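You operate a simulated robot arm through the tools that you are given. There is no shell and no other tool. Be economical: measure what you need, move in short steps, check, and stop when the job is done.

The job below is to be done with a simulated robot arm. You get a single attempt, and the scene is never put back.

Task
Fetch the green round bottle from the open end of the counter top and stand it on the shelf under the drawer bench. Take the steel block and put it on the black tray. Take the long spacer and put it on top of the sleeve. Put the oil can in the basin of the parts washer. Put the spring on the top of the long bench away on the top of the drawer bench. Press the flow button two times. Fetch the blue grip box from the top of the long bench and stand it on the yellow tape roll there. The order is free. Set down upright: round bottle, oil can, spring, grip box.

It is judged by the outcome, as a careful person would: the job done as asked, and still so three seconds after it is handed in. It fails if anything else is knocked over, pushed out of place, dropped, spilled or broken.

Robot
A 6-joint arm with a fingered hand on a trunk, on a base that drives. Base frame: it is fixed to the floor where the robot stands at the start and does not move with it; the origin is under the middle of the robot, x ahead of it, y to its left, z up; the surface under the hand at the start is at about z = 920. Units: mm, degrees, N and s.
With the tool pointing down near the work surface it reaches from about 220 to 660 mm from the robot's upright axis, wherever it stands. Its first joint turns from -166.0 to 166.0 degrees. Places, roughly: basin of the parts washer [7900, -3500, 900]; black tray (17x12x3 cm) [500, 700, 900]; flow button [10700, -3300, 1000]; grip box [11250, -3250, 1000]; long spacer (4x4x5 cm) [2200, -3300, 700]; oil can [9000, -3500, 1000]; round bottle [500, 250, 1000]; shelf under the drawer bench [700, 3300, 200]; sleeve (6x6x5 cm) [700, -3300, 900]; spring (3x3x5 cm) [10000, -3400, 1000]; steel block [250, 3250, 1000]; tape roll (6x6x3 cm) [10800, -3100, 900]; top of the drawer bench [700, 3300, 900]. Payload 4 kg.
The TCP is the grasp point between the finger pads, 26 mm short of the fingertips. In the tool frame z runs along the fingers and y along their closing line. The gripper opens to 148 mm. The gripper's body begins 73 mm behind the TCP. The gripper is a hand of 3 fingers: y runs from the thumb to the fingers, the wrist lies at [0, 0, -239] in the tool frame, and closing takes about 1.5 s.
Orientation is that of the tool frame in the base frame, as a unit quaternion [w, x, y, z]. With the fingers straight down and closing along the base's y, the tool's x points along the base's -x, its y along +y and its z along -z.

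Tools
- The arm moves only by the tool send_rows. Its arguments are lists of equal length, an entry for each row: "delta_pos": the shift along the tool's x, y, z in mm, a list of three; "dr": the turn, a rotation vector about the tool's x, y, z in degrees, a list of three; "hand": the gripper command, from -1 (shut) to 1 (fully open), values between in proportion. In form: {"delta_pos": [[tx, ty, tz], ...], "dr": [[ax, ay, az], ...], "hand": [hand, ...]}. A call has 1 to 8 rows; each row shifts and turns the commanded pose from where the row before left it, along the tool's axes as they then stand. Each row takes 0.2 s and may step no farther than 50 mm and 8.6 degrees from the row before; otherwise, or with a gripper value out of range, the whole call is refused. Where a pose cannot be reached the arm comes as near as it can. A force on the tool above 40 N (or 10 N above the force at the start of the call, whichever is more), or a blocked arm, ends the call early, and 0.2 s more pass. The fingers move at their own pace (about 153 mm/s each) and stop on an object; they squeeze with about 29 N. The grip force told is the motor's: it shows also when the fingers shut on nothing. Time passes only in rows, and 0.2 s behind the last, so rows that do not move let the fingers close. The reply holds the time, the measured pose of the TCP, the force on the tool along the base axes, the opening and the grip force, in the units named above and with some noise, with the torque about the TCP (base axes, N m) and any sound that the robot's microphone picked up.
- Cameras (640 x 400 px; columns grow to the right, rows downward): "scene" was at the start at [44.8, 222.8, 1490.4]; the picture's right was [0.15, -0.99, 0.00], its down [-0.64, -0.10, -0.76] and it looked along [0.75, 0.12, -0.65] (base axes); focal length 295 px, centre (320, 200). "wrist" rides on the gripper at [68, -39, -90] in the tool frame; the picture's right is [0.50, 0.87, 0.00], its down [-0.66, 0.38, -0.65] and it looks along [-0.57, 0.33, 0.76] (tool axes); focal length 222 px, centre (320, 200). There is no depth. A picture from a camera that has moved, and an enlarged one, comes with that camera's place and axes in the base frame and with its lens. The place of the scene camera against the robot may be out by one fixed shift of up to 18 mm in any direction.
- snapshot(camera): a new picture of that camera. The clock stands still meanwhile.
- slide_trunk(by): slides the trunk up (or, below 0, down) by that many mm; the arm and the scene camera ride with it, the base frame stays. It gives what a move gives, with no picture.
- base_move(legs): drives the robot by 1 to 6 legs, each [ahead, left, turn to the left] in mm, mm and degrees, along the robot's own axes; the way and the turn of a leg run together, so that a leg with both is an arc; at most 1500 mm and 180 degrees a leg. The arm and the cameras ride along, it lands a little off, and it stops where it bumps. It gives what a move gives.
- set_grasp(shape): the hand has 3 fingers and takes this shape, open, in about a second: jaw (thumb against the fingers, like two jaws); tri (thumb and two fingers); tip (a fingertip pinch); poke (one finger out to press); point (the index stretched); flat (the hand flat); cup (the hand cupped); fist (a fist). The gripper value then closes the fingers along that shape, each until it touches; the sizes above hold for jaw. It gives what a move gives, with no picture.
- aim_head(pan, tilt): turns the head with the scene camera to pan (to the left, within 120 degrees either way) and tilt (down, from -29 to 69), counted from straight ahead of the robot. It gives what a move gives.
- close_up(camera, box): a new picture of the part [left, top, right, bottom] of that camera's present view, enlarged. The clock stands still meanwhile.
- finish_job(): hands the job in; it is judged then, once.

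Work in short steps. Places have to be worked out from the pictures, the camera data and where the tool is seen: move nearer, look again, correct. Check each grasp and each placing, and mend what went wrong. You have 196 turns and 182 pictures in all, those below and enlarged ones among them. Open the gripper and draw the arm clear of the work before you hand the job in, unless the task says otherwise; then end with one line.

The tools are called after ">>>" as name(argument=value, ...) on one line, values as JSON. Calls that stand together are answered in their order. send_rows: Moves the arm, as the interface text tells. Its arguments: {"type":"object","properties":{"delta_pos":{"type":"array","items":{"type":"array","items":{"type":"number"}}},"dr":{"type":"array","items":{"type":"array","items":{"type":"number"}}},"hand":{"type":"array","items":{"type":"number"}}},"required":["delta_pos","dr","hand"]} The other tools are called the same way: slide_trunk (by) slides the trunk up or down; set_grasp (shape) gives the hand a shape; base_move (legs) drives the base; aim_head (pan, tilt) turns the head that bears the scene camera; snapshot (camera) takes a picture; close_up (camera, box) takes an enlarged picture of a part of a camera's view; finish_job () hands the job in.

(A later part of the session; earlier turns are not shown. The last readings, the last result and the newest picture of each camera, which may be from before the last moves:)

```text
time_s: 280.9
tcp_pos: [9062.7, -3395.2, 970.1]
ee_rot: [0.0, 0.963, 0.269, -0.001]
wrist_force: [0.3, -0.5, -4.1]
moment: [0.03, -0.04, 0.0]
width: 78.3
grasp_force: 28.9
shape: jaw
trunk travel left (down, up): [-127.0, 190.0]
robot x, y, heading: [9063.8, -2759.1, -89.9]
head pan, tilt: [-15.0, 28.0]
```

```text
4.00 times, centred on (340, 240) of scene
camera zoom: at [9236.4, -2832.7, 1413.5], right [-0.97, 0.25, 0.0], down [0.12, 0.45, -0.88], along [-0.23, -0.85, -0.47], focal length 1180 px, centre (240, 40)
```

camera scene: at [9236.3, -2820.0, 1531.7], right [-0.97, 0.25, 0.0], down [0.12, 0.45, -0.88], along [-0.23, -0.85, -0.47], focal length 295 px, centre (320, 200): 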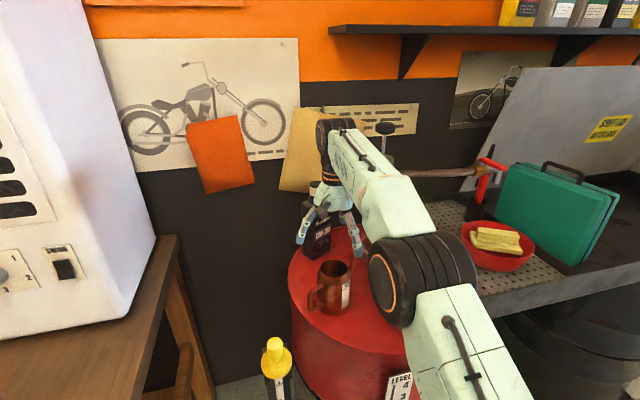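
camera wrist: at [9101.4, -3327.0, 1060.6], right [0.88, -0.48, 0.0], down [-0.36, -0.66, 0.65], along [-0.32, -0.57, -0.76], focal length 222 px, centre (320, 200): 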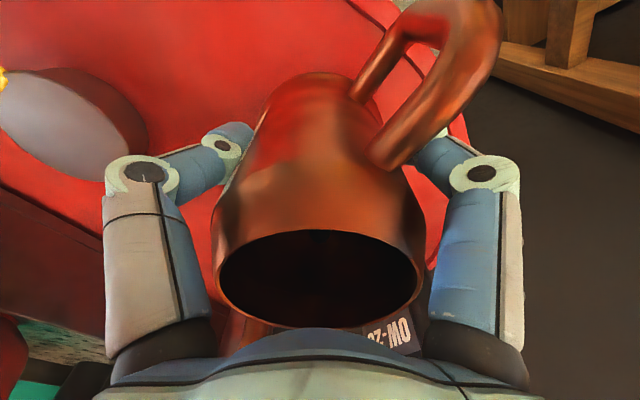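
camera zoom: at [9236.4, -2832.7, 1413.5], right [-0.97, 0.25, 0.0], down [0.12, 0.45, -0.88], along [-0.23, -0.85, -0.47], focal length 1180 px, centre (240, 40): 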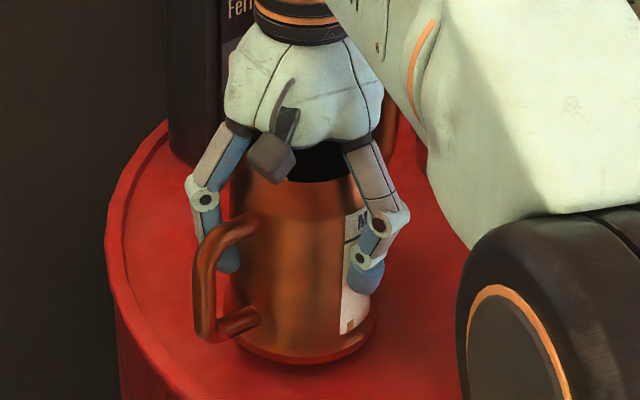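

Held upright, about 4 N. Raise by trunk, back off, and strafe right to the washer.

>>> slide_trunk(by=190)

>>> base_move(legs=[[-450, 0, 0], [0, -1050, 0]])

>>> aim_head(pan=0, tilt=35)

>>> snapshot(camera="scene")

```text
time_s: 283.0
tcp_pos: [9063.4, -3394.2, 1160.9]
ee_rot: [-0.001, 0.963, 0.269, 0.0]
wrist_force: [0.2, 0.2, -4.4]
moment: [0.04, -0.03, 0.02]
width: 78.0
grasp_force: 29.2
shape: jaw
trunk travel left (down, up): [-317.0, 0.0]
robot x, y, heading: [9063.7, -2757.1, -89.7]
head pan, tilt: [-15.0, 28.0]
```

```text
time_s: 294.8
tcp_pos: [8027.0, -2951.5, 1160.9]
ee_rot: [0.0, 0.961, 0.276, -0.001]
wrist_force: [0.2, -0.1, -4.0]
moment: [0.0, -0.04, -0.02]
width: 78.0
grasp_force: 29.5
shape: jaw
trunk travel left (down, up): [-317.0, 0.0]
robot x, y, heading: [8018.4, -2315.0, -88.9]
head pan, tilt: [-15.0, 28.0]
```

```text
time_s: 295.6
tcp_pos: [8027.6, -2952.6, 1160.5]
ee_rot: [-0.001, 0.961, 0.276, -0.001]
wrist_force: [-0.7, 0.4, -4.0]
moment: [0.01, -0.05, 0.01]
width: 78.2
grasp_force: 29.1
shape: jaw
trunk travel left (down, up): [-317.0, 0.0]
robot x, y, heading: [8018.4, -2315.2, -88.8]
head pan, tilt: [0.0, 35.0]
```

```text
78 pictures are left
camera scene: at [8213.4, -2367.7, 1594.2], right [-1.0, -0.02, 0.0], down [-0.01, 0.57, -0.82], along [0.02, -0.82, -0.57], focal length 295 px, centre (320, 200)
```

scene: 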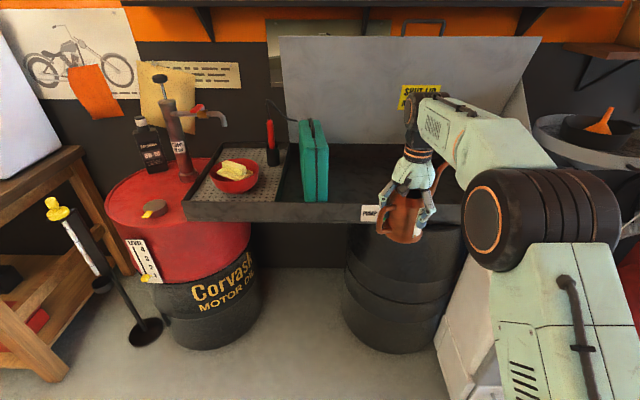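

The open basin lies roughly x 7640–8130, y -3330 to -3600. Move to stand in front of its middle and look from above.

>>> base_move(legs=[[430, -130, -1.1]])

>>> snapshot(camera="scene")

>>> snapshot(camera="wrist")

```text
time_s: 298.3
tcp_pos: [7893.2, -3381.3, 1160.8]
ee_rot: [0.0, 0.963, 0.27, -0.001]
wrist_force: [-0.2, 0.8, -3.4]
moment: [0.03, -0.05, 0.0]
width: 77.9
grasp_force: 28.7
shape: jaw
trunk travel left (down, up): [-317.0, 0.0]
robot x, y, heading: [7890.7, -2741.5, -89.6]
head pan, tilt: [0.0, 35.0]
```

```text
77 pictures are left
camera scene: at [8088.3, -2799.0, 1594.1], right [-1.0, -0.01, 0.0], down [0.0, 0.57, -0.82], along [0.01, -0.82, -0.57], focal length 295 px, centre (320, 200)
```

scene: 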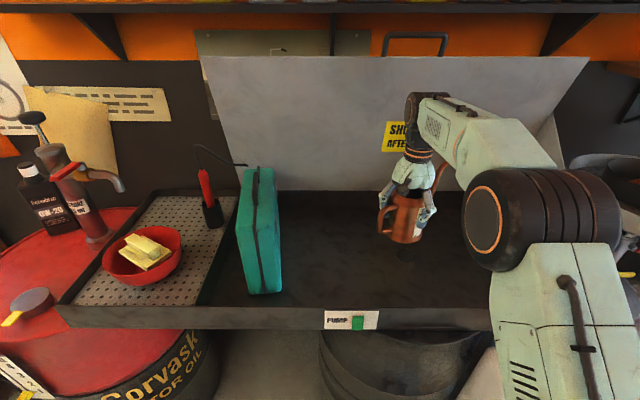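

```text
76 pictures are left
camera wrist: at [7931.9, -3312.6, 1250.8], right [0.88, -0.48, 0.0], down [-0.36, -0.66, 0.65], along [-0.31, -0.57, -0.76], focal length 222 px, centre (320, 200)
```

wrist: 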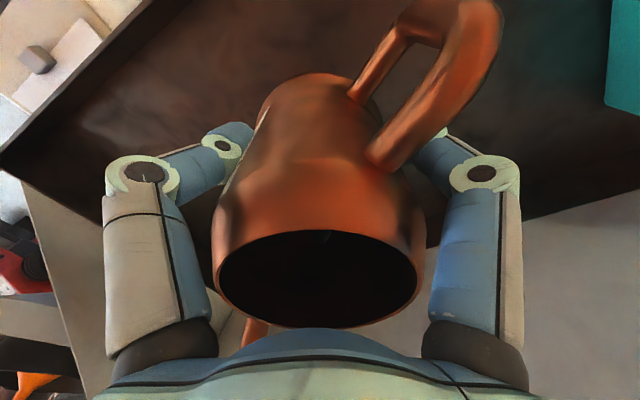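

The basin is a wide shallow pan. Go 60 further in and lower the trunk 120.

>>> base_move(legs=[[60, 0, 0]])

>>> slide_trunk(by=-120)

>>> snapshot(camera="scene")

>>> snapshot(camera="wrist")

```text
time_s: 299.2
tcp_pos: [7892.6, -3440.5, 1159.8]
ee_rot: [0.0, 0.963, 0.271, -0.001]
wrist_force: [0.2, -0.2, -3.9]
moment: [0.06, -0.03, -0.05]
width: 78.0
grasp_force: 29.2
shape: jaw
trunk travel left (down, up): [-317.0, 0.0]
robot x, y, heading: [7889.7, -2801.9, -89.4]
head pan, tilt: [0.0, 35.0]
```

```text
time_s: 300.7
tcp_pos: [7892.8, -3441.3, 1039.3]
ee_rot: [-0.001, 0.963, 0.27, -0.002]
wrist_force: [-0.9, -0.4, -3.8]
moment: [0.01, -0.02, 0.01]
width: 78.1
grasp_force: 28.8
shape: jaw
trunk travel left (down, up): [-197.0, 120.0]
robot x, y, heading: [7890.1, -2802.3, -89.5]
head pan, tilt: [0.0, 35.0]
```

```text
75 pictures are left
camera scene: at [8088.9, -2867.0, 1471.2], right [-1.0, -0.01, 0.0], down [0.0, 0.57, -0.82], along [0.01, -0.82, -0.57], focal length 295 px, centre (320, 200)
```

scene: 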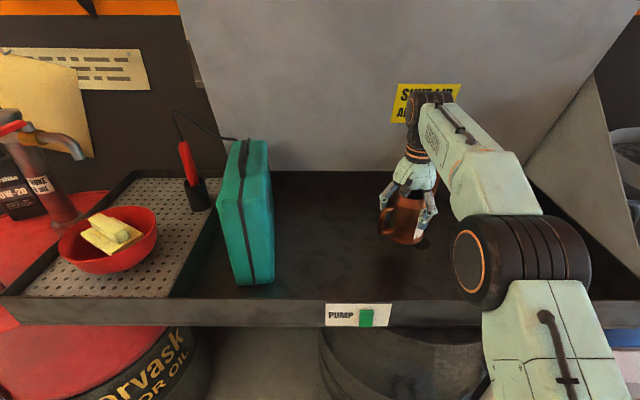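

```text
74 pictures are left
camera wrist: at [7932.3, -3372.3, 1131.0], right [0.88, -0.48, 0.0], down [-0.36, -0.66, 0.65], along [-0.32, -0.57, -0.76], focal length 222 px, centre (320, 200)
```

wrist: 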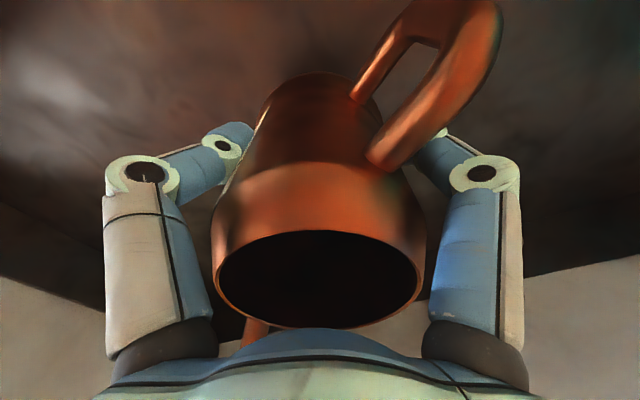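

Shadow is close below the can. Lower with the arm in small steps.

>>> send_rows(delta_pos=[[0, 0, 12], [0, 0, 12], [0, 0, 8], [0, 0, 6], [0, 0, 6], [0, 0, 6], [0, 0, 0]], dr=[[0, 0, 0], [0, 0, 0], [0, 0, 0], [0, 0, 0], [0, 0, 0], [0, 0, 0], [0, 0, 0]], hand=[-1, -1, -1, -1, -1, -1, -1])

>>> close_up(camera="scene", box=[330, 160, 490, 260])

```text
time_s: 302.3
tcp_pos: [7894.3, -3440.8, 991.6]
ee_rot: [-0.001, 0.963, 0.271, -0.002]
wrist_force: [0.4, 0.4, -4.4]
moment: [0.0, -0.06, -0.01]
width: 77.8
grasp_force: 29.0
shape: jaw
trunk travel left (down, up): [-197.0, 120.0]
robot x, y, heading: [7895.6, -2805.5, -89.6]
head pan, tilt: [0.0, 35.0]
```

```text
4.00 times, centred on (410, 210) of scene
camera zoom: at [8088.9, -2866.8, 1471.2], right [-1.0, -0.01, 0.0], down [0.0, 0.57, -0.82], along [0.01, -0.82, -0.57], focal length 1180 px, centre (-40, 160)
```

zoom: 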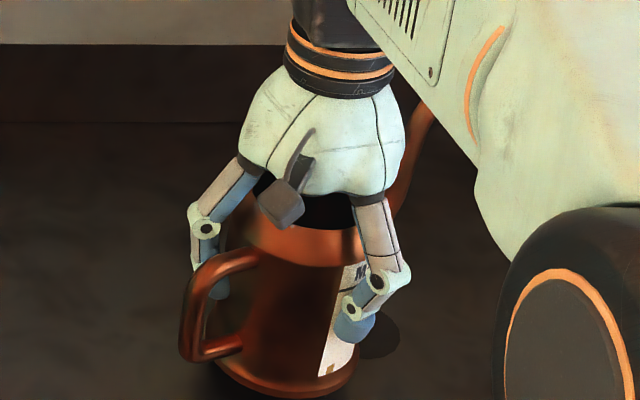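

Still some gap. Continue down, slower towards the end.

>>> send_rows(delta_pos=[[0, 0, 8], [0, 0, 6], [0, 0, 5], [0, 0, 5], [0, 0, 5], [0, 0, 5], [0, 0, 5], [0, 0, 0]], dr=[[0, 0, 0], [0, 0, 0], [0, 0, 0], [0, 0, 0], [0, 0, 0], [0, 0, 0], [0, 0, 0], [0, 0, 0]], hand=[-1, -1, -1, -1, -1, -1, -1, -1])

>>> close_up(camera="scene", box=[330, 180, 490, 280])

```text
time_s: 303.7
tcp_pos: [7893.7, -3439.7, 967.3]
ee_rot: [0.007, 0.963, 0.271, -0.003]
wrist_force: [0.2, 6.1, 20.0]
moment: [0.4, 0.09, -0.13]
width: 78.7
grasp_force: 29.2
shape: jaw
trunk travel left (down, up): [-197.0, 120.0]
robot x, y, heading: [7891.8, -2805.2, -89.6]
head pan, tilt: [0.0, 35.0]
stopped in row 6: the force on the tool passed its limit at 45 N (the readings are from after the stop); the commanded pose is now the measured one
```

```text
4.00 times, centred on (410, 230) of scene
camera zoom: at [8089.2, -2864.1, 1471.2], right [-1.0, -0.01, 0.0], down [0.0, 0.57, -0.82], along [0.01, -0.82, -0.57], focal length 1180 px, centre (-40, 80)
```

zoom: 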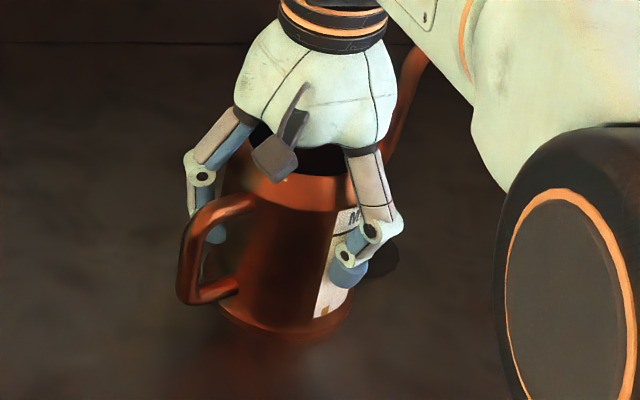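

Contact at TCP 967: the can is on the basin floor. Ease up 2 mm and release slowly.

>>> send_rows(delta_pos=[[0, 0, -2], [0, 0, 0], [0, 0, 0], [0, 0, 0], [0, 0, 0], [0, 0, 0]], dr=[[0, 0, 0], [0, 0, 0], [0, 0, 0], [0, 0, 0], [0, 0, 0], [0, 0, 0]], hand=[-1, 0.15, 0.3, 0.6, 1, 1])

>>> snapshot(camera="wrist")

>>> close_up(camera="scene", box=[330, 180, 490, 280])

```text
time_s: 305.1
tcp_pos: [7894.9, -3440.9, 967.8]
ee_rot: [0.004, 0.963, 0.27, -0.003]
wrist_force: [0.2, 0.4, 0.0]
moment: [-0.01, 0.01, -0.03]
width: 147.8
grasp_force: 0.0
shape: jaw
trunk travel left (down, up): [-197.0, 120.0]
robot x, y, heading: [7891.6, -2806.6, -89.8]
head pan, tilt: [0.0, 35.0]
```

```text
71 pictures are left
camera wrist: at [7932.4, -3372.6, 1056.4], right [0.88, -0.48, 0.0], down [-0.36, -0.66, 0.66], along [-0.32, -0.58, -0.75], focal length 222 px, centre (320, 200)
```

wrist: 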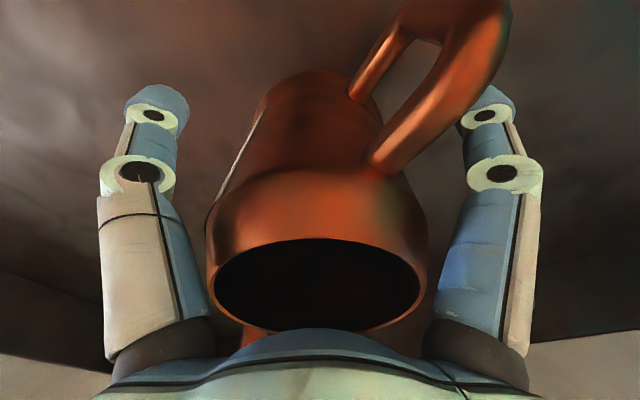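

```text
4.00 times, centred on (410, 230) of scene
camera zoom: at [8088.9, -2866.4, 1471.2], right [-1.0, -0.01, 0.0], down [0.0, 0.57, -0.82], along [0.01, -0.82, -0.57], focal length 1180 px, centre (-40, 80)
```

zoom: 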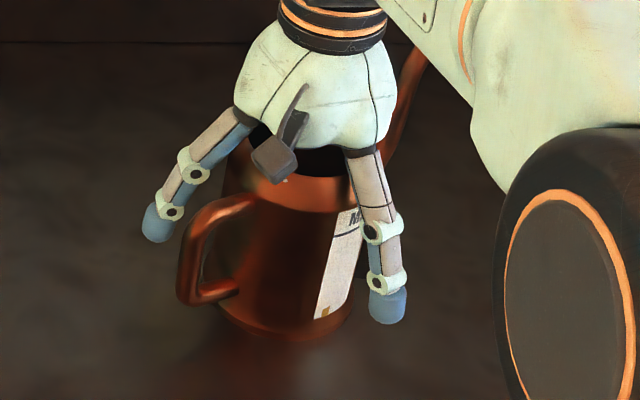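

Standing free. Raise straight up with the arm and trunk, then check it.

>>> slide_trunk(by=120)

>>> send_rows(delta_pos=[[0, 0, -40], [0, 0, -40], [0, 0, -20]], dr=[[0, 0, 0], [0, 0, 0], [0, 0, 0]], hand=[1, 1, 1])

>>> snapshot(camera="scene")

```text
time_s: 306.6
tcp_pos: [7894.5, -3440.7, 1086.1]
ee_rot: [0.004, 0.963, 0.27, -0.002]
wrist_force: [0.0, 1.0, 0.4]
moment: [-0.02, -0.02, -0.02]
width: 147.8
grasp_force: 0.3
shape: jaw
trunk travel left (down, up): [-317.0, 0.0]
robot x, y, heading: [7892.3, -2807.1, -89.5]
head pan, tilt: [0.0, 35.0]
```

```text
time_s: 307.4
tcp_pos: [7893.0, -3441.5, 1188.5]
ee_rot: [0.004, 0.963, 0.271, -0.003]
wrist_force: [0.0, -0.9, 0.2]
moment: [0.03, 0.0, 0.01]
width: 147.9
grasp_force: 0.0
shape: jaw
trunk travel left (down, up): [-317.0, 0.0]
robot x, y, heading: [7892.3, -2806.6, -89.5]
head pan, tilt: [0.0, 35.0]
```

```text
69 pictures are left
camera scene: at [8088.9, -2858.1, 1594.2], right [-1.0, -0.01, 0.0], down [0.0, 0.57, -0.82], along [0.01, -0.82, -0.57], focal length 295 px, centre (320, 200)
```

scene: 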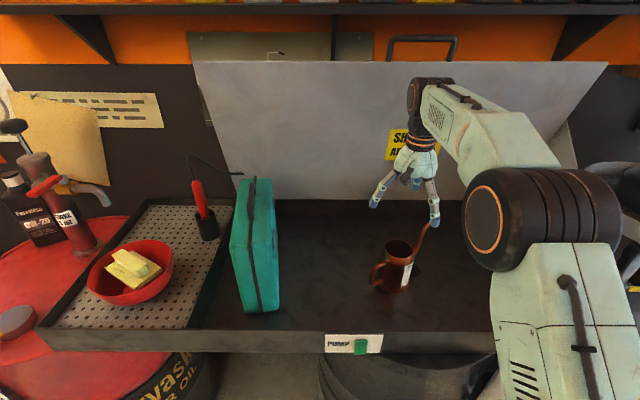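

Oil can stands upright in the basin. Rotate the hand back, back off and strafe to the long bench.

>>> base_move(legs=[[-600, 0, 0], [0, 1450, -0.5], [0, 1200, 0]])

>>> send_rows(delta_pos=[[0, 0, 0], [0, 0, 0], [0, 0, 0], [0, 0, 0], [0, 0, 0], [0, 0, 0], [0, 0, 0]], dr=[[0, 0, -8.5], [0, 0, -8.5], [0, 0, -8.5], [0, 0, -8.5], [0, 0, -8.5], [0, 0, -8.5], [0, 0, -8.5]], hand=[0, 0, 0, 0, 0, 0, 0])

>>> snapshot(camera="scene")

```text
time_s: 333.6
tcp_pos: [10513.9, -2836.1, 1187.7]
ee_rot: [0.006, 0.968, 0.252, -0.002]
wrist_force: [0.2, 0.1, 0.5]
moment: [-0.02, 0.0, 0.02]
width: 147.8
grasp_force: 0.0
shape: jaw
trunk travel left (down, up): [-317.0, 0.0]
robot x, y, heading: [10536.3, -2195.8, -91.7]
head pan, tilt: [0.0, 35.0]
```

```text
time_s: 335.2
tcp_pos: [10513.8, -2835.3, 1188.6]
ee_rot: [0.003, 0.713, 0.701, -0.005]
wrist_force: [1.0, 0.3, -0.1]
moment: [0.0, 0.02, -0.03]
width: 74.4
grasp_force: 0.1
shape: jaw
trunk travel left (down, up): [-317.0, 0.0]
robot x, y, heading: [10536.3, -2198.8, -91.4]
head pan, tilt: [0.0, 35.0]
```

```text
68 pictures are left
camera scene: at [10729.9, -2260.4, 1594.2], right [-1.0, 0.03, 0.0], down [0.02, 0.57, -0.82], along [-0.02, -0.82, -0.57], focal length 295 px, centre (320, 200)
```

scene: 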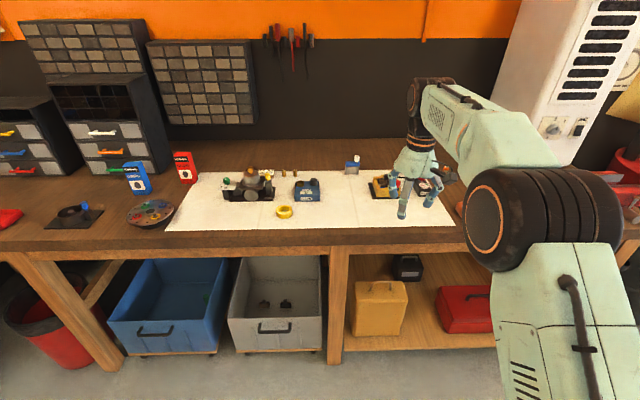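

>>> close_up(camera="scene", box=[100, 140, 260, 240])

>>> close_up(camera="scene", box=[210, 140, 370, 240])

>>> close_up(camera="scene", box=[330, 140, 490, 240])

```text
4.00 times, centred on (180, 190) of scene
camera zoom: at [10729.9, -2260.4, 1594.2], right [-1.0, 0.03, 0.0], down [0.02, 0.57, -0.82], along [-0.02, -0.82, -0.57], focal length 1180 px, centre (880, 240)
```

zoom: 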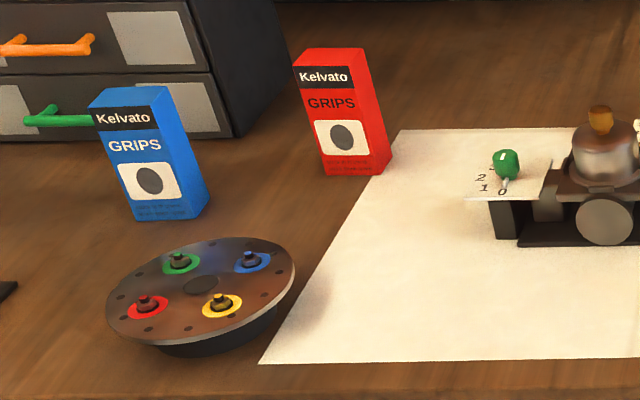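

```text
4.00 times, centred on (290, 190) of scene
camera zoom: at [10729.9, -2260.4, 1594.2], right [-1.0, 0.03, 0.0], down [0.02, 0.57, -0.82], along [-0.02, -0.82, -0.57], focal length 1180 px, centre (440, 240)
```

zoom: 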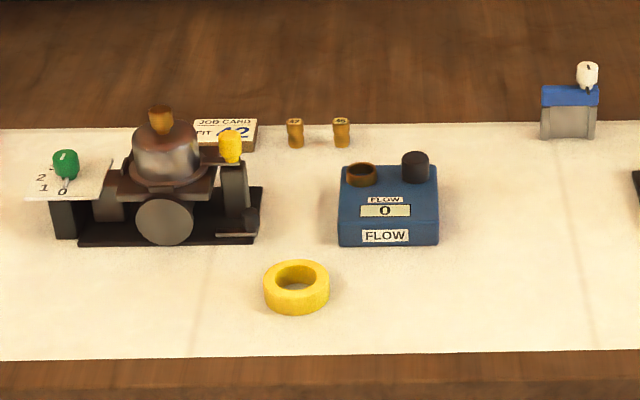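

```text
4.00 times, centred on (410, 190) of scene
camera zoom: at [10729.9, -2260.4, 1594.2], right [-1.0, 0.03, 0.0], down [0.02, 0.57, -0.82], along [-0.02, -0.82, -0.57], focal length 1180 px, centre (-40, 240)
```

zoom: 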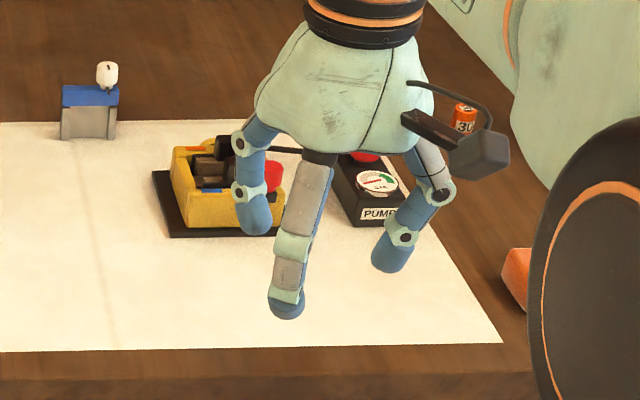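

I see the FLOW box (display 0) with its black button, the yellow tape roll, and the blue grip box. First the button: shut the hand and drive over it.

>>> base_move(legs=[[435, 190, 1.4]])

>>> send_rows(delta_pos=[[0, 0, 0], [0, 0, 0], [0, 0, 0], [0, 0, 0]], dr=[[0, 0, 0], [0, 0, 0], [0, 0, 0], [0, 0, 0]], hand=[-1, -1, -1, -1])

>>> snapshot(camera="wrist")

>>> snapshot(camera="scene")

```text
time_s: 338.0
tcp_pos: [10711.5, -3270.5, 1187.9]
ee_rot: [0.002, 0.705, 0.709, -0.006]
wrist_force: [0.0, -0.1, 0.5]
moment: [-0.02, 0.04, -0.01]
width: 74.7
grasp_force: 0.1
shape: jaw
trunk travel left (down, up): [-317.0, 0.0]
robot x, y, heading: [10717.6, -2631.8, -90.1]
head pan, tilt: [0.0, 35.0]
```

```text
time_s: 339.0
tcp_pos: [10711.2, -3270.0, 1186.8]
ee_rot: [0.002, 0.706, 0.708, -0.005]
wrist_force: [-0.9, -1.3, 0.3]
moment: [-0.02, -0.02, 0.01]
width: 0.1
grasp_force: 29.0
shape: jaw
trunk travel left (down, up): [-317.0, 0.0]
robot x, y, heading: [10717.1, -2628.8, -90.2]
head pan, tilt: [0.0, 35.0]
```

```text
64 pictures are left
camera wrist: at [10672.0, -3202.3, 1277.1], right [0.86, 0.5, -0.01], down [0.38, -0.65, 0.66], along [0.33, -0.57, -0.75], focal length 222 px, centre (320, 200)
```

wrist: 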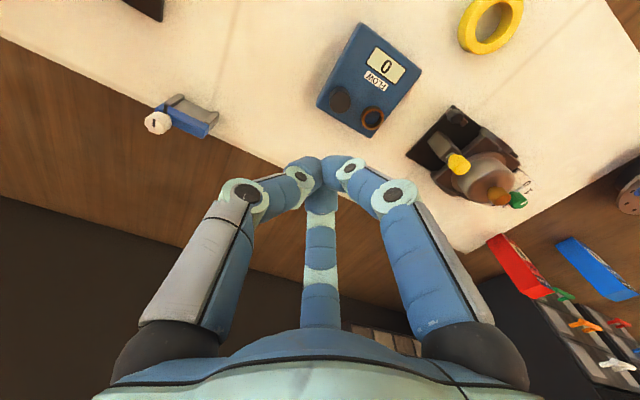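

```text
63 pictures are left
camera scene: at [10911.5, -2689.3, 1594.2], right [-1.0, 0.0, 0.0], down [0.0, 0.57, -0.82], along [0.0, -0.82, -0.57], focal length 295 px, centre (320, 200)
```

scene: 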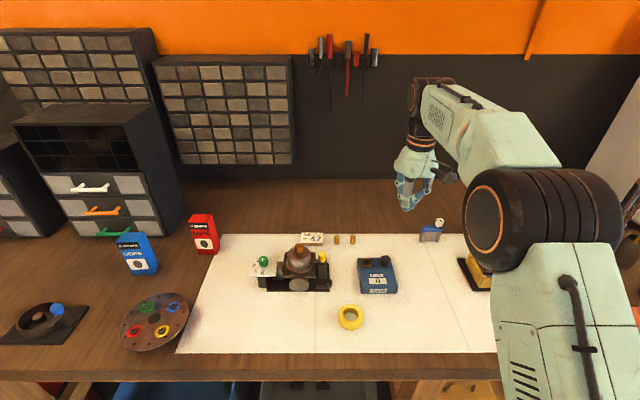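

Button is at about (10743,-3270). Shift over it and lower to get a closer look.

>>> send_rows(delta_pos=[[0, 32, 0], [0, 0, 45], [0, 0, 45], [0, 0, 30], [0, 0, 0]], dr=[[0, 0, 0], [0, 0, 0], [0, 0, 0], [0, 0, 0], [0, 0, 0]], hand=[-1, -1, -1, -1, -1])

>>> snapshot(camera="wrist")

>>> close_up(camera="scene", box=[310, 210, 438, 290])

```text
time_s: 340.2
tcp_pos: [10742.3, -3272.6, 1067.9]
ee_rot: [0.002, 0.706, 0.708, -0.004]
wrist_force: [0.2, -0.2, 0.4]
moment: [0.01, 0.01, 0.01]
width: 0.0
grasp_force: 29.3
shape: jaw
trunk travel left (down, up): [-317.0, 0.0]
robot x, y, heading: [10715.9, -2636.4, -90.1]
head pan, tilt: [0.0, 35.0]
```

```text
62 pictures are left
camera wrist: at [10703.2, -3205.1, 1157.2], right [0.86, 0.5, -0.01], down [0.38, -0.65, 0.66], along [0.33, -0.57, -0.75], focal length 222 px, centre (320, 200)
```

wrist: 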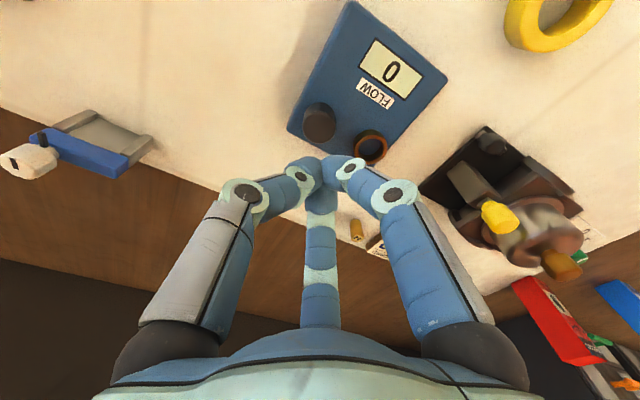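

```text
5.00 times, centred on (374, 250) of scene
camera zoom: at [10911.6, -2689.1, 1594.2], right [-1.0, 0.0, 0.0], down [0.0, 0.57, -0.82], along [0.0, -0.82, -0.57], focal length 1475 px, centre (50, -50)
```

zoom: 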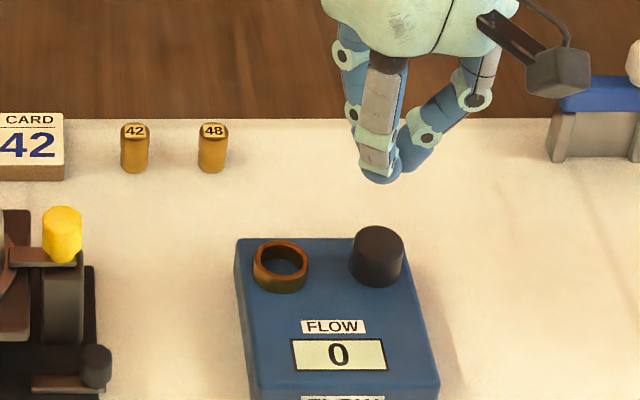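

Button top is right beneath the closed fingertips at about z 950. Approach to just above it, then press in small steps.

>>> send_rows(delta_pos=[[0, 0, 35], [0, 0, 30], [0, 0, 12], [0, 0, 4], [0, 0, 0]], dr=[[0, 0, 0], [0, 0, 0], [0, 0, 0], [0, 0, 0], [0, 0, 0]], hand=[-1, -1, -1, -1, -1])

>>> close_up(camera="scene", box=[310, 210, 438, 290])

```text
time_s: 341.2
tcp_pos: [10742.5, -3275.3, 997.0]
ee_rot: [0.01, 0.705, 0.709, -0.011]
wrist_force: [-0.2, 0.9, 32.0]
moment: [0.09, 0.03, 0.05]
width: 0.0
grasp_force: 29.0
shape: jaw
trunk travel left (down, up): [-317.0, 0.0]
robot x, y, heading: [10714.7, -2632.4, -90.2]
head pan, tilt: [0.0, 35.0]
heard: click
stopped in row 4: the force on the tool passed its limit at 44 N (the readings are from after the stop); the commanded pose is now the measured one
```

```text
5.00 times, centred on (374, 250) of scene
camera zoom: at [10911.3, -2685.3, 1594.5], right [-1.0, 0.0, 0.0], down [0.0, 0.57, -0.82], along [0.0, -0.82, -0.57], focal length 1475 px, centre (50, -50)
```

zoom: 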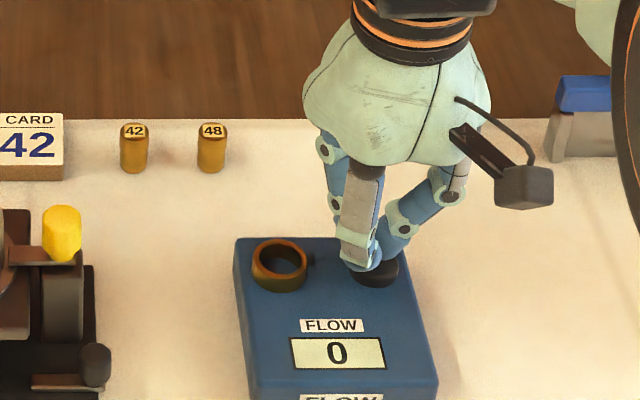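

A click was heard: that's one press. Lift off and check the box.

>>> send_rows(delta_pos=[[0, 0, -10], [0, 0, -15], [0, 0, 0]], dr=[[0, 0, 0], [0, 0, 0], [0, 0, 0]], hand=[-1, -1, -1])

>>> close_up(camera="scene", box=[310, 210, 438, 290])

```text
time_s: 342.0
tcp_pos: [10743.6, -3273.7, 1014.4]
ee_rot: [0.006, 0.705, 0.709, -0.007]
wrist_force: [0.5, -0.3, 0.1]
moment: [0.0, -0.01, -0.04]
width: 0.0
grasp_force: 29.5
shape: jaw
trunk travel left (down, up): [-317.0, 0.0]
robot x, y, heading: [10718.4, -2634.9, -90.3]
head pan, tilt: [0.0, 35.0]
```

```text
5.00 times, centred on (374, 250) of scene
camera zoom: at [10911.5, -2689.5, 1594.1], right [-1.0, 0.0, 0.0], down [0.0, 0.57, -0.82], along [0.0, -0.82, -0.57], focal length 1475 px, centre (50, -50)
```

zoom: 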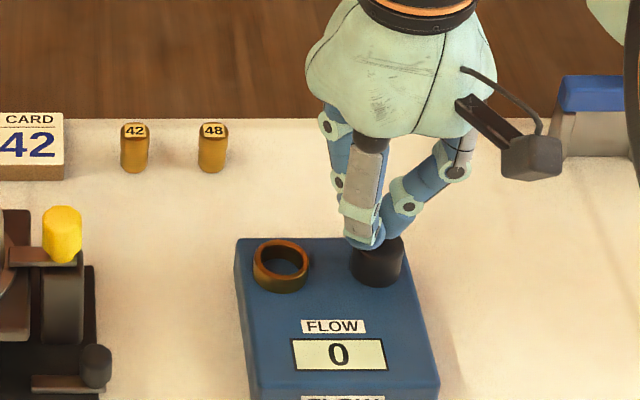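

Force is back to zero, button released. Second press.

>>> send_rows(delta_pos=[[0, 0, 8], [0, 0, 4], [0, 0, 3], [0, 0, 2], [0, 0, 0]], dr=[[0, 0, 0], [0, 0, 0], [0, 0, 0], [0, 0, 0], [0, 0, 0]], hand=[-1, -1, -1, -1, -1])

```text
time_s: 343.2
tcp_pos: [10742.1, -3274.9, 1000.6]
ee_rot: [0.008, 0.706, 0.709, -0.008]
wrist_force: [1.4, -0.3, 7.7]
moment: [0.01, -0.05, -0.04]
width: 0.2
grasp_force: 28.8
shape: jaw
trunk travel left (down, up): [-317.0, 0.0]
robot x, y, heading: [10717.2, -2631.6, -90.4]
head pan, tilt: [0.0, 35.0]
heard: click
```

Second click heard. Lift away, confirm, and strafe left towards the grip box.

>>> send_rows(delta_pos=[[0, 0, -20], [0, 0, -45], [0, 0, -45], [0, 0, -45], [0, 0, -30], [0, 0, 0]], dr=[[0, 0, 0], [0, 0, 0], [0, 0, 0], [0, 0, 0], [0, 0, 0], [0, 0, 0]], hand=[-1, -1, -1, -1, 0, 0])

>>> base_move(legs=[[-80, 600, 0.3]])

>>> snapshot(camera="wrist")

>>> snapshot(camera="scene")

```text
time_s: 344.6
tcp_pos: [10744.7, -3272.4, 1184.1]
ee_rot: [0.007, 0.705, 0.709, -0.007]
wrist_force: [-0.1, -0.5, 1.1]
moment: [-0.01, 0.04, 0.0]
width: 73.7
grasp_force: 0.0
shape: jaw
trunk travel left (down, up): [-317.0, 0.0]
robot x, y, heading: [10711.9, -2633.7, -89.9]
head pan, tilt: [0.0, 35.0]
```

```text
time_s: 350.3
tcp_pos: [11342.0, -3192.9, 1184.1]
ee_rot: [0.007, 0.704, 0.71, -0.007]
wrist_force: [-0.5, -0.9, -0.3]
moment: [0.02, 0.01, -0.03]
width: 73.5
grasp_force: 0.1
shape: jaw
trunk travel left (down, up): [-317.0, 0.0]
robot x, y, heading: [11311.4, -2557.9, -90.0]
head pan, tilt: [0.0, 35.0]
```

```text
58 pictures are left
camera wrist: at [11302.8, -3124.8, 1273.3], right [0.86, 0.51, -0.01], down [0.39, -0.64, 0.67], along [0.33, -0.58, -0.75], focal length 222 px, centre (320, 200)
```

wrist: 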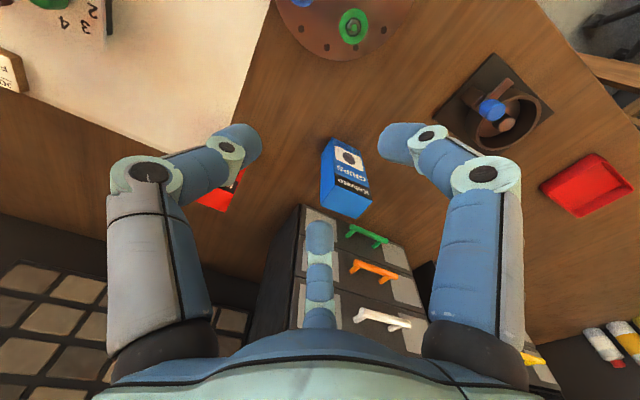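

```text
57 pictures are left
camera scene: at [11507.4, -2609.5, 1594.2], right [-1.0, 0.0, 0.0], down [0.0, 0.57, -0.82], along [0.0, -0.82, -0.57], focal length 295 px, centre (320, 200)
```

scene: 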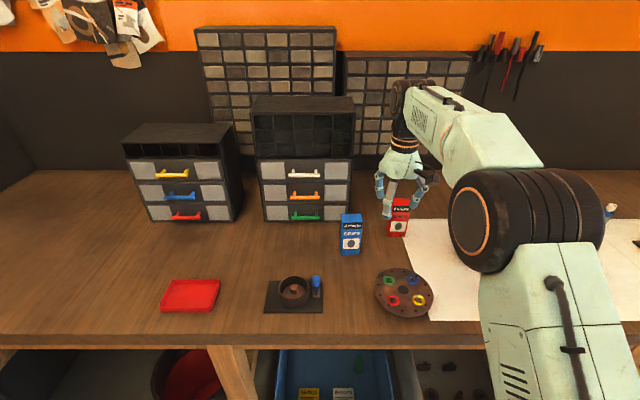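

Display box is done with two clicks. The blue box stands near (11425,-3285), turned about 11°. I'll turn the hand about 79° so the thumb faces its front and the two fingers its back, opened wide, and look closely.

>>> send_rows(delta_pos=[[0, 0, 0], [0, 0, 0], [0, 0, 0], [0, 0, 0], [0, 0, 0], [0, 0, 0], [0, 0, 0], [0, 0, 0]], dr=[[0, 0, 8.5], [0, 0, 8.5], [0, 0, 8.5], [0, 0, 8.5], [0, 0, 8.5], [0, 0, 8.5], [0, 0, 8.5], [0, 0, 8.5]], hand=[0.6, 0.6, 0.6, 0.6, 0.6, 0.6, 0.6, 0.6])

>>> send_rows(delta_pos=[[0, 0, 0], [0, 0, 0]], dr=[[0, 0, 8], [0, 0, 3]], hand=[0.6, 0.6])

>>> base_move(legs=[[70, 80, 0]])

>>> snapshot(camera="wrist")

>>> close_up(camera="scene", box=[280, 170, 440, 270])

```text
time_s: 352.1
tcp_pos: [11340.4, -3193.6, 1183.0]
ee_rot: [0.01, 0.981, 0.193, -0.003]
wrist_force: [-0.2, -0.1, -0.3]
moment: [-0.01, -0.04, 0.01]
width: 118.1
grasp_force: 0.1
shape: jaw
trunk travel left (down, up): [-317.0, 0.0]
robot x, y, heading: [11310.9, -2553.3, -90.0]
head pan, tilt: [0.0, 35.0]
```

```text
time_s: 352.7
tcp_pos: [11341.4, -3193.2, 1184.8]
ee_rot: [0.01, 0.995, 0.099, -0.001]
wrist_force: [-0.3, 0.0, 0.4]
moment: [-0.01, -0.05, 0.0]
width: 118.0
grasp_force: 0.1
shape: jaw
trunk travel left (down, up): [-317.0, 0.0]
robot x, y, heading: [11308.9, -2549.5, -89.7]
head pan, tilt: [0.0, 35.0]
```

```text
time_s: 354.1
tcp_pos: [11421.5, -3261.8, 1184.0]
ee_rot: [0.01, 0.995, 0.1, -0.003]
wrist_force: [-1.0, 0.5, -0.7]
moment: [0.02, 0.0, -0.01]
width: 117.9
grasp_force: 0.1
shape: jaw
trunk travel left (down, up): [-317.0, 0.0]
robot x, y, heading: [11390.4, -2625.2, -89.9]
head pan, tilt: [0.0, 35.0]
```

```text
56 pictures are left
camera wrist: at [11481.6, -3209.4, 1273.3], right [0.66, -0.75, 0.01], down [-0.56, -0.49, 0.66], along [-0.49, -0.45, -0.75], focal length 222 px, centre (320, 200)
```

wrist: 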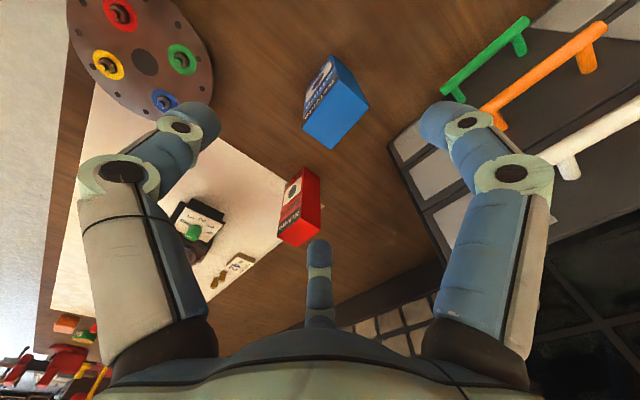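

```text
4.00 times, centred on (360, 220) of scene
camera zoom: at [11588.0, -2678.6, 1594.0], right [-1.0, 0.0, 0.0], down [0.0, 0.57, -0.82], along [0.0, -0.82, -0.57], focal length 1180 px, centre (160, 120)
```

zoom: 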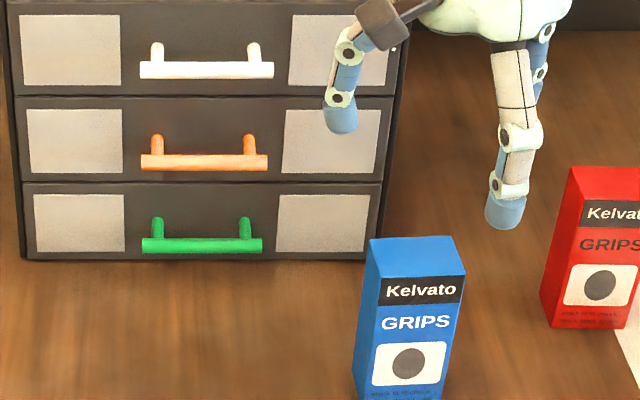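

>>> close_up(camera="wrist", box=[270, 30, 398, 170])

```text
2.86 times, centred on (334, 100) of wrist
camera zoom: at [11481.6, -3209.4, 1273.3], right [0.66, -0.75, 0.01], down [-0.56, -0.49, 0.66], along [-0.49, -0.45, -0.75], focal length 635 px, centre (280, 486)
```

zoom: 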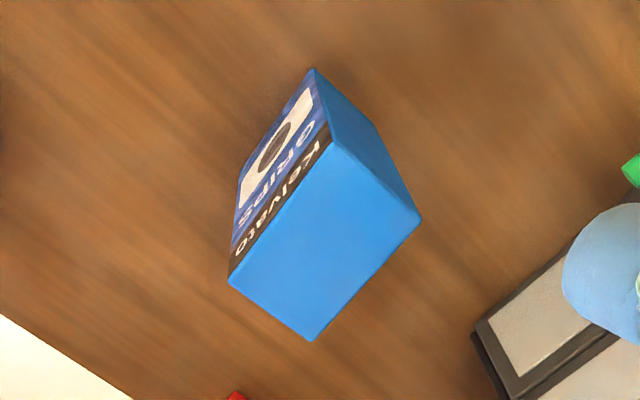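

Box: 58×41, about 138 tall, centred at (11427,-3282), nearly square to the bench, top about z 1045. Turn 8° more, centre, and descend to TCP 1060 first.

>>> send_rows(delta_pos=[[5.5, 20, 0], [0, 0, 45], [0, 0, 45], [0, 0, 34], [0, 0, 0]], dr=[[0, 0, 8], [0, 0, 0], [0, 0, 0], [0, 0, 0], [0, 0, 0]], hand=[0.6, 0.6, 0.6, 0.6, 0.6])

>>> snapshot(camera="wrist")

>>> close_up(camera="scene", box=[280, 170, 440, 270])

```text
time_s: 355.3
tcp_pos: [11429.4, -3283.6, 1059.7]
ee_rot: [0.01, 0.999, 0.031, -0.002]
wrist_force: [-0.2, 0.0, -0.3]
moment: [0.03, -0.02, 0.01]
width: 118.0
grasp_force: 0.0
shape: jaw
trunk travel left (down, up): [-317.0, 0.0]
robot x, y, heading: [11388.5, -2624.2, -90.3]
head pan, tilt: [0.0, 35.0]
```

```text
53 pictures are left
camera wrist: at [11494.8, -3238.7, 1149.4], right [0.55, -0.83, 0.02], down [-0.63, -0.4, 0.66], along [-0.55, -0.38, -0.75], focal length 222 px, centre (320, 200)
```

wrist: 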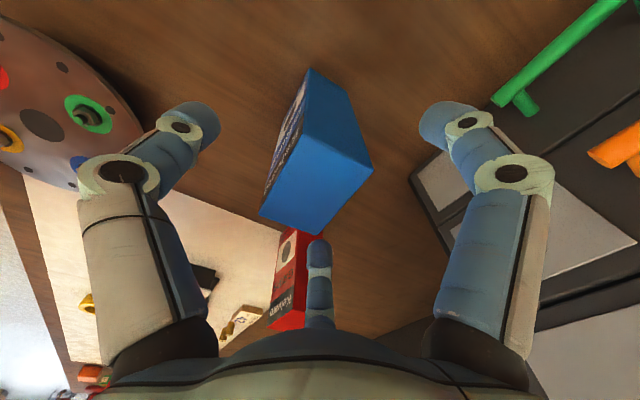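

```text
4.00 times, centred on (360, 220) of scene
camera zoom: at [11587.5, -2678.3, 1594.2], right [-1.0, 0.0, 0.0], down [0.0, 0.57, -0.82], along [0.0, -0.82, -0.57], focal length 1180 px, centre (160, 120)
```

zoom: 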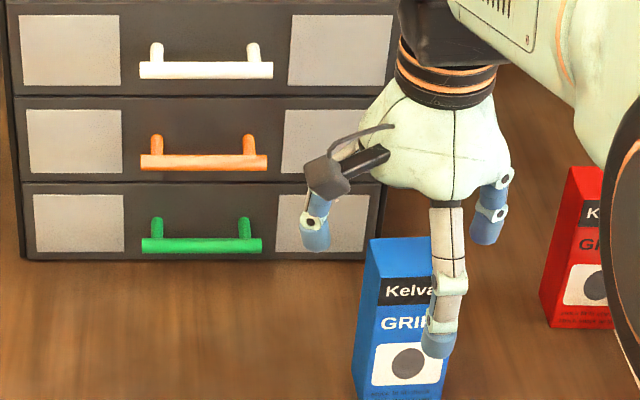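

Centred within 4 mm; top confirmed about 1046. Correct and descend to 1010, then close.

>>> send_rows(delta_pos=[[-2.5, -4, 10], [0, 0, 20], [0, 0, 18], [0, 0, 0], [0, 0, 0], [0, 0, 0], [0, 0, 0], [0, 0, 0]], dr=[[0, 0, 0], [0, 0, 0], [0, 0, 0], [0, 0, 0], [0, 0, 0], [0, 0, 0], [0, 0, 0], [0, 0, 0]], hand=[0.6, 0.6, 0.6, 0.6, 0.3, 0.1, -0.1, -0.3])

>>> snapshot(camera="wrist")

```text
time_s: 357.1
tcp_pos: [11426.4, -3279.2, 1013.2]
ee_rot: [0.01, 0.999, 0.03, -0.002]
wrist_force: [0.4, -1.3, 1.9]
moment: [0.0, -0.02, 0.0]
width: 55.6
grasp_force: 0.1
shape: jaw
trunk travel left (down, up): [-317.0, 0.0]
robot x, y, heading: [11393.7, -2619.4, -90.2]
head pan, tilt: [0.0, 35.0]
```

```text
51 pictures are left
camera wrist: at [11493.1, -3235.0, 1102.4], right [0.55, -0.83, 0.02], down [-0.63, -0.4, 0.66], along [-0.55, -0.38, -0.75], focal length 222 px, centre (320, 200)
```

wrist: 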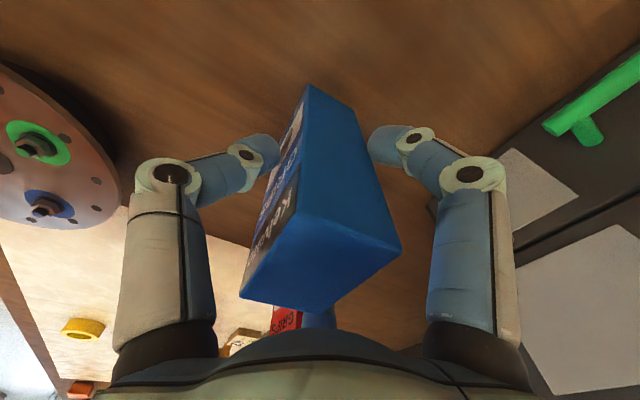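

Fingers are just at the box faces, box still straight. Close fully.

>>> send_rows(delta_pos=[[0, 0, 0], [0, 0, 0], [0, 0, 0], [0, 0, 0], [0, 0, 0]], dr=[[0, 0, 0], [0, 0, 0], [0, 0, 0], [0, 0, 0], [0, 0, 0]], hand=[-0.5, -0.8, -1, -1, -1])

>>> snapshot(camera="wrist")

>>> close_up(camera="scene", box=[280, 190, 440, 290])

```text
time_s: 358.3
tcp_pos: [11427.8, -3279.3, 1011.8]
ee_rot: [0.01, 0.999, 0.031, -0.002]
wrist_force: [0.2, 0.0, -0.3]
moment: [0.0, 0.02, -0.01]
width: 41.2
grasp_force: 29.6
shape: jaw
trunk travel left (down, up): [-317.0, 0.0]
robot x, y, heading: [11391.1, -2621.2, -89.8]
head pan, tilt: [0.0, 35.0]
```

```text
50 pictures are left
camera wrist: at [11493.0, -3235.0, 1102.2], right [0.55, -0.83, 0.02], down [-0.63, -0.4, 0.66], along [-0.55, -0.38, -0.75], focal length 222 px, centre (320, 200)
```

wrist: 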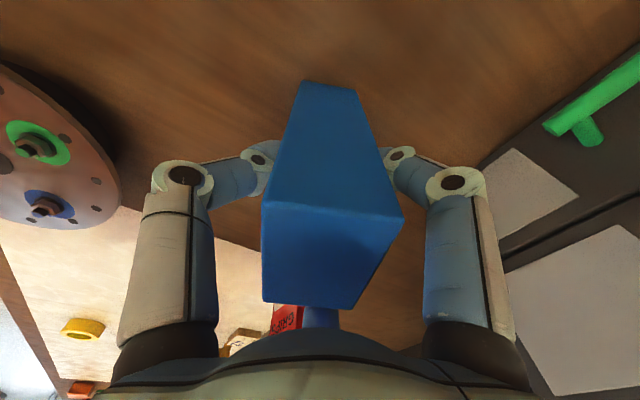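

```text
4.00 times, centred on (360, 240) of scene
camera zoom: at [11587.5, -2678.6, 1594.2], right [-1.0, 0.0, 0.0], down [0.0, 0.57, -0.82], along [0.0, -0.82, -0.57], focal length 1180 px, centre (160, 40)
```

zoom: 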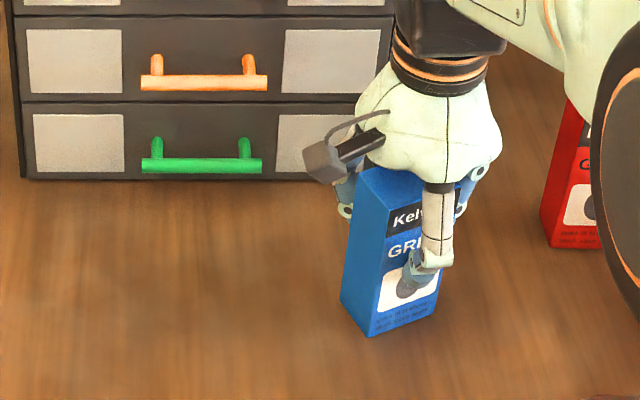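

The box twisted a little but is clamped. Lift 40 and check it holds upright.

>>> send_rows(delta_pos=[[0, 0, -10], [0, 0, -15], [0, 0, -15], [0, 0, 0], [0, 0, 0]], dr=[[0, 0, 0], [0, 0, 0], [0, 0, 0], [0, 0, 0], [0, 0, 0]], hand=[-1, -1, -1, -1, -1])

>>> snapshot(camera="wrist")

>>> close_up(camera="scene", box=[280, 190, 440, 290])

```text
time_s: 359.5
tcp_pos: [11426.7, -3280.0, 1054.2]
ee_rot: [0.01, 0.999, 0.03, -0.002]
wrist_force: [-0.1, 0.2, -1.6]
moment: [0.02, 0.03, 0.01]
width: 41.4
grasp_force: 28.9
shape: jaw
trunk travel left (down, up): [-317.0, 0.0]
robot x, y, heading: [11389.1, -2625.3, -89.9]
head pan, tilt: [0.0, 35.0]
```

```text
48 pictures are left
camera wrist: at [11493.6, -3234.7, 1142.8], right [0.55, -0.83, 0.02], down [-0.63, -0.4, 0.66], along [-0.55, -0.38, -0.75], focal length 222 px, centre (320, 200)
```

wrist: 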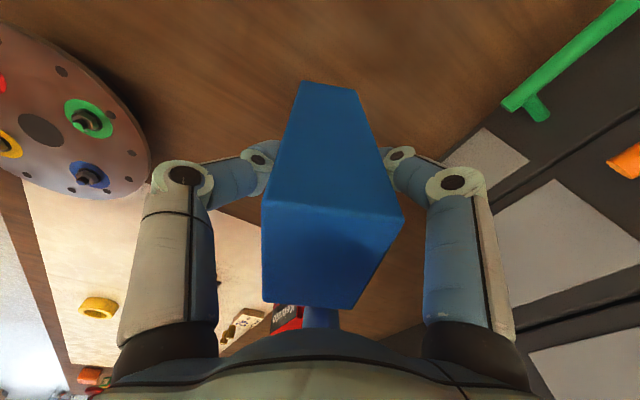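

```text
4.00 times, centred on (360, 240) of scene
camera zoom: at [11587.5, -2678.6, 1594.2], right [-1.0, 0.0, 0.0], down [0.0, 0.57, -0.82], along [0.0, -0.82, -0.57], focal length 1180 px, centre (160, 40)
```

zoom: 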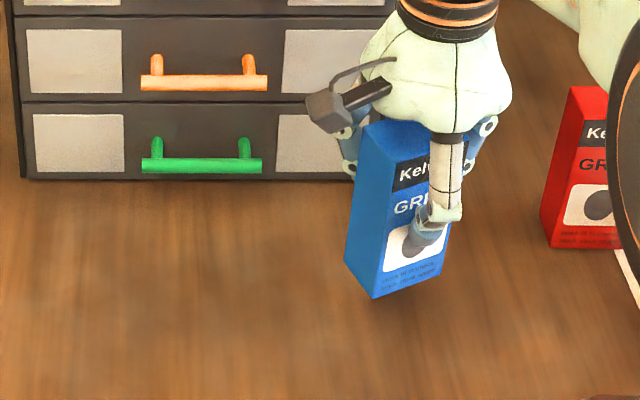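

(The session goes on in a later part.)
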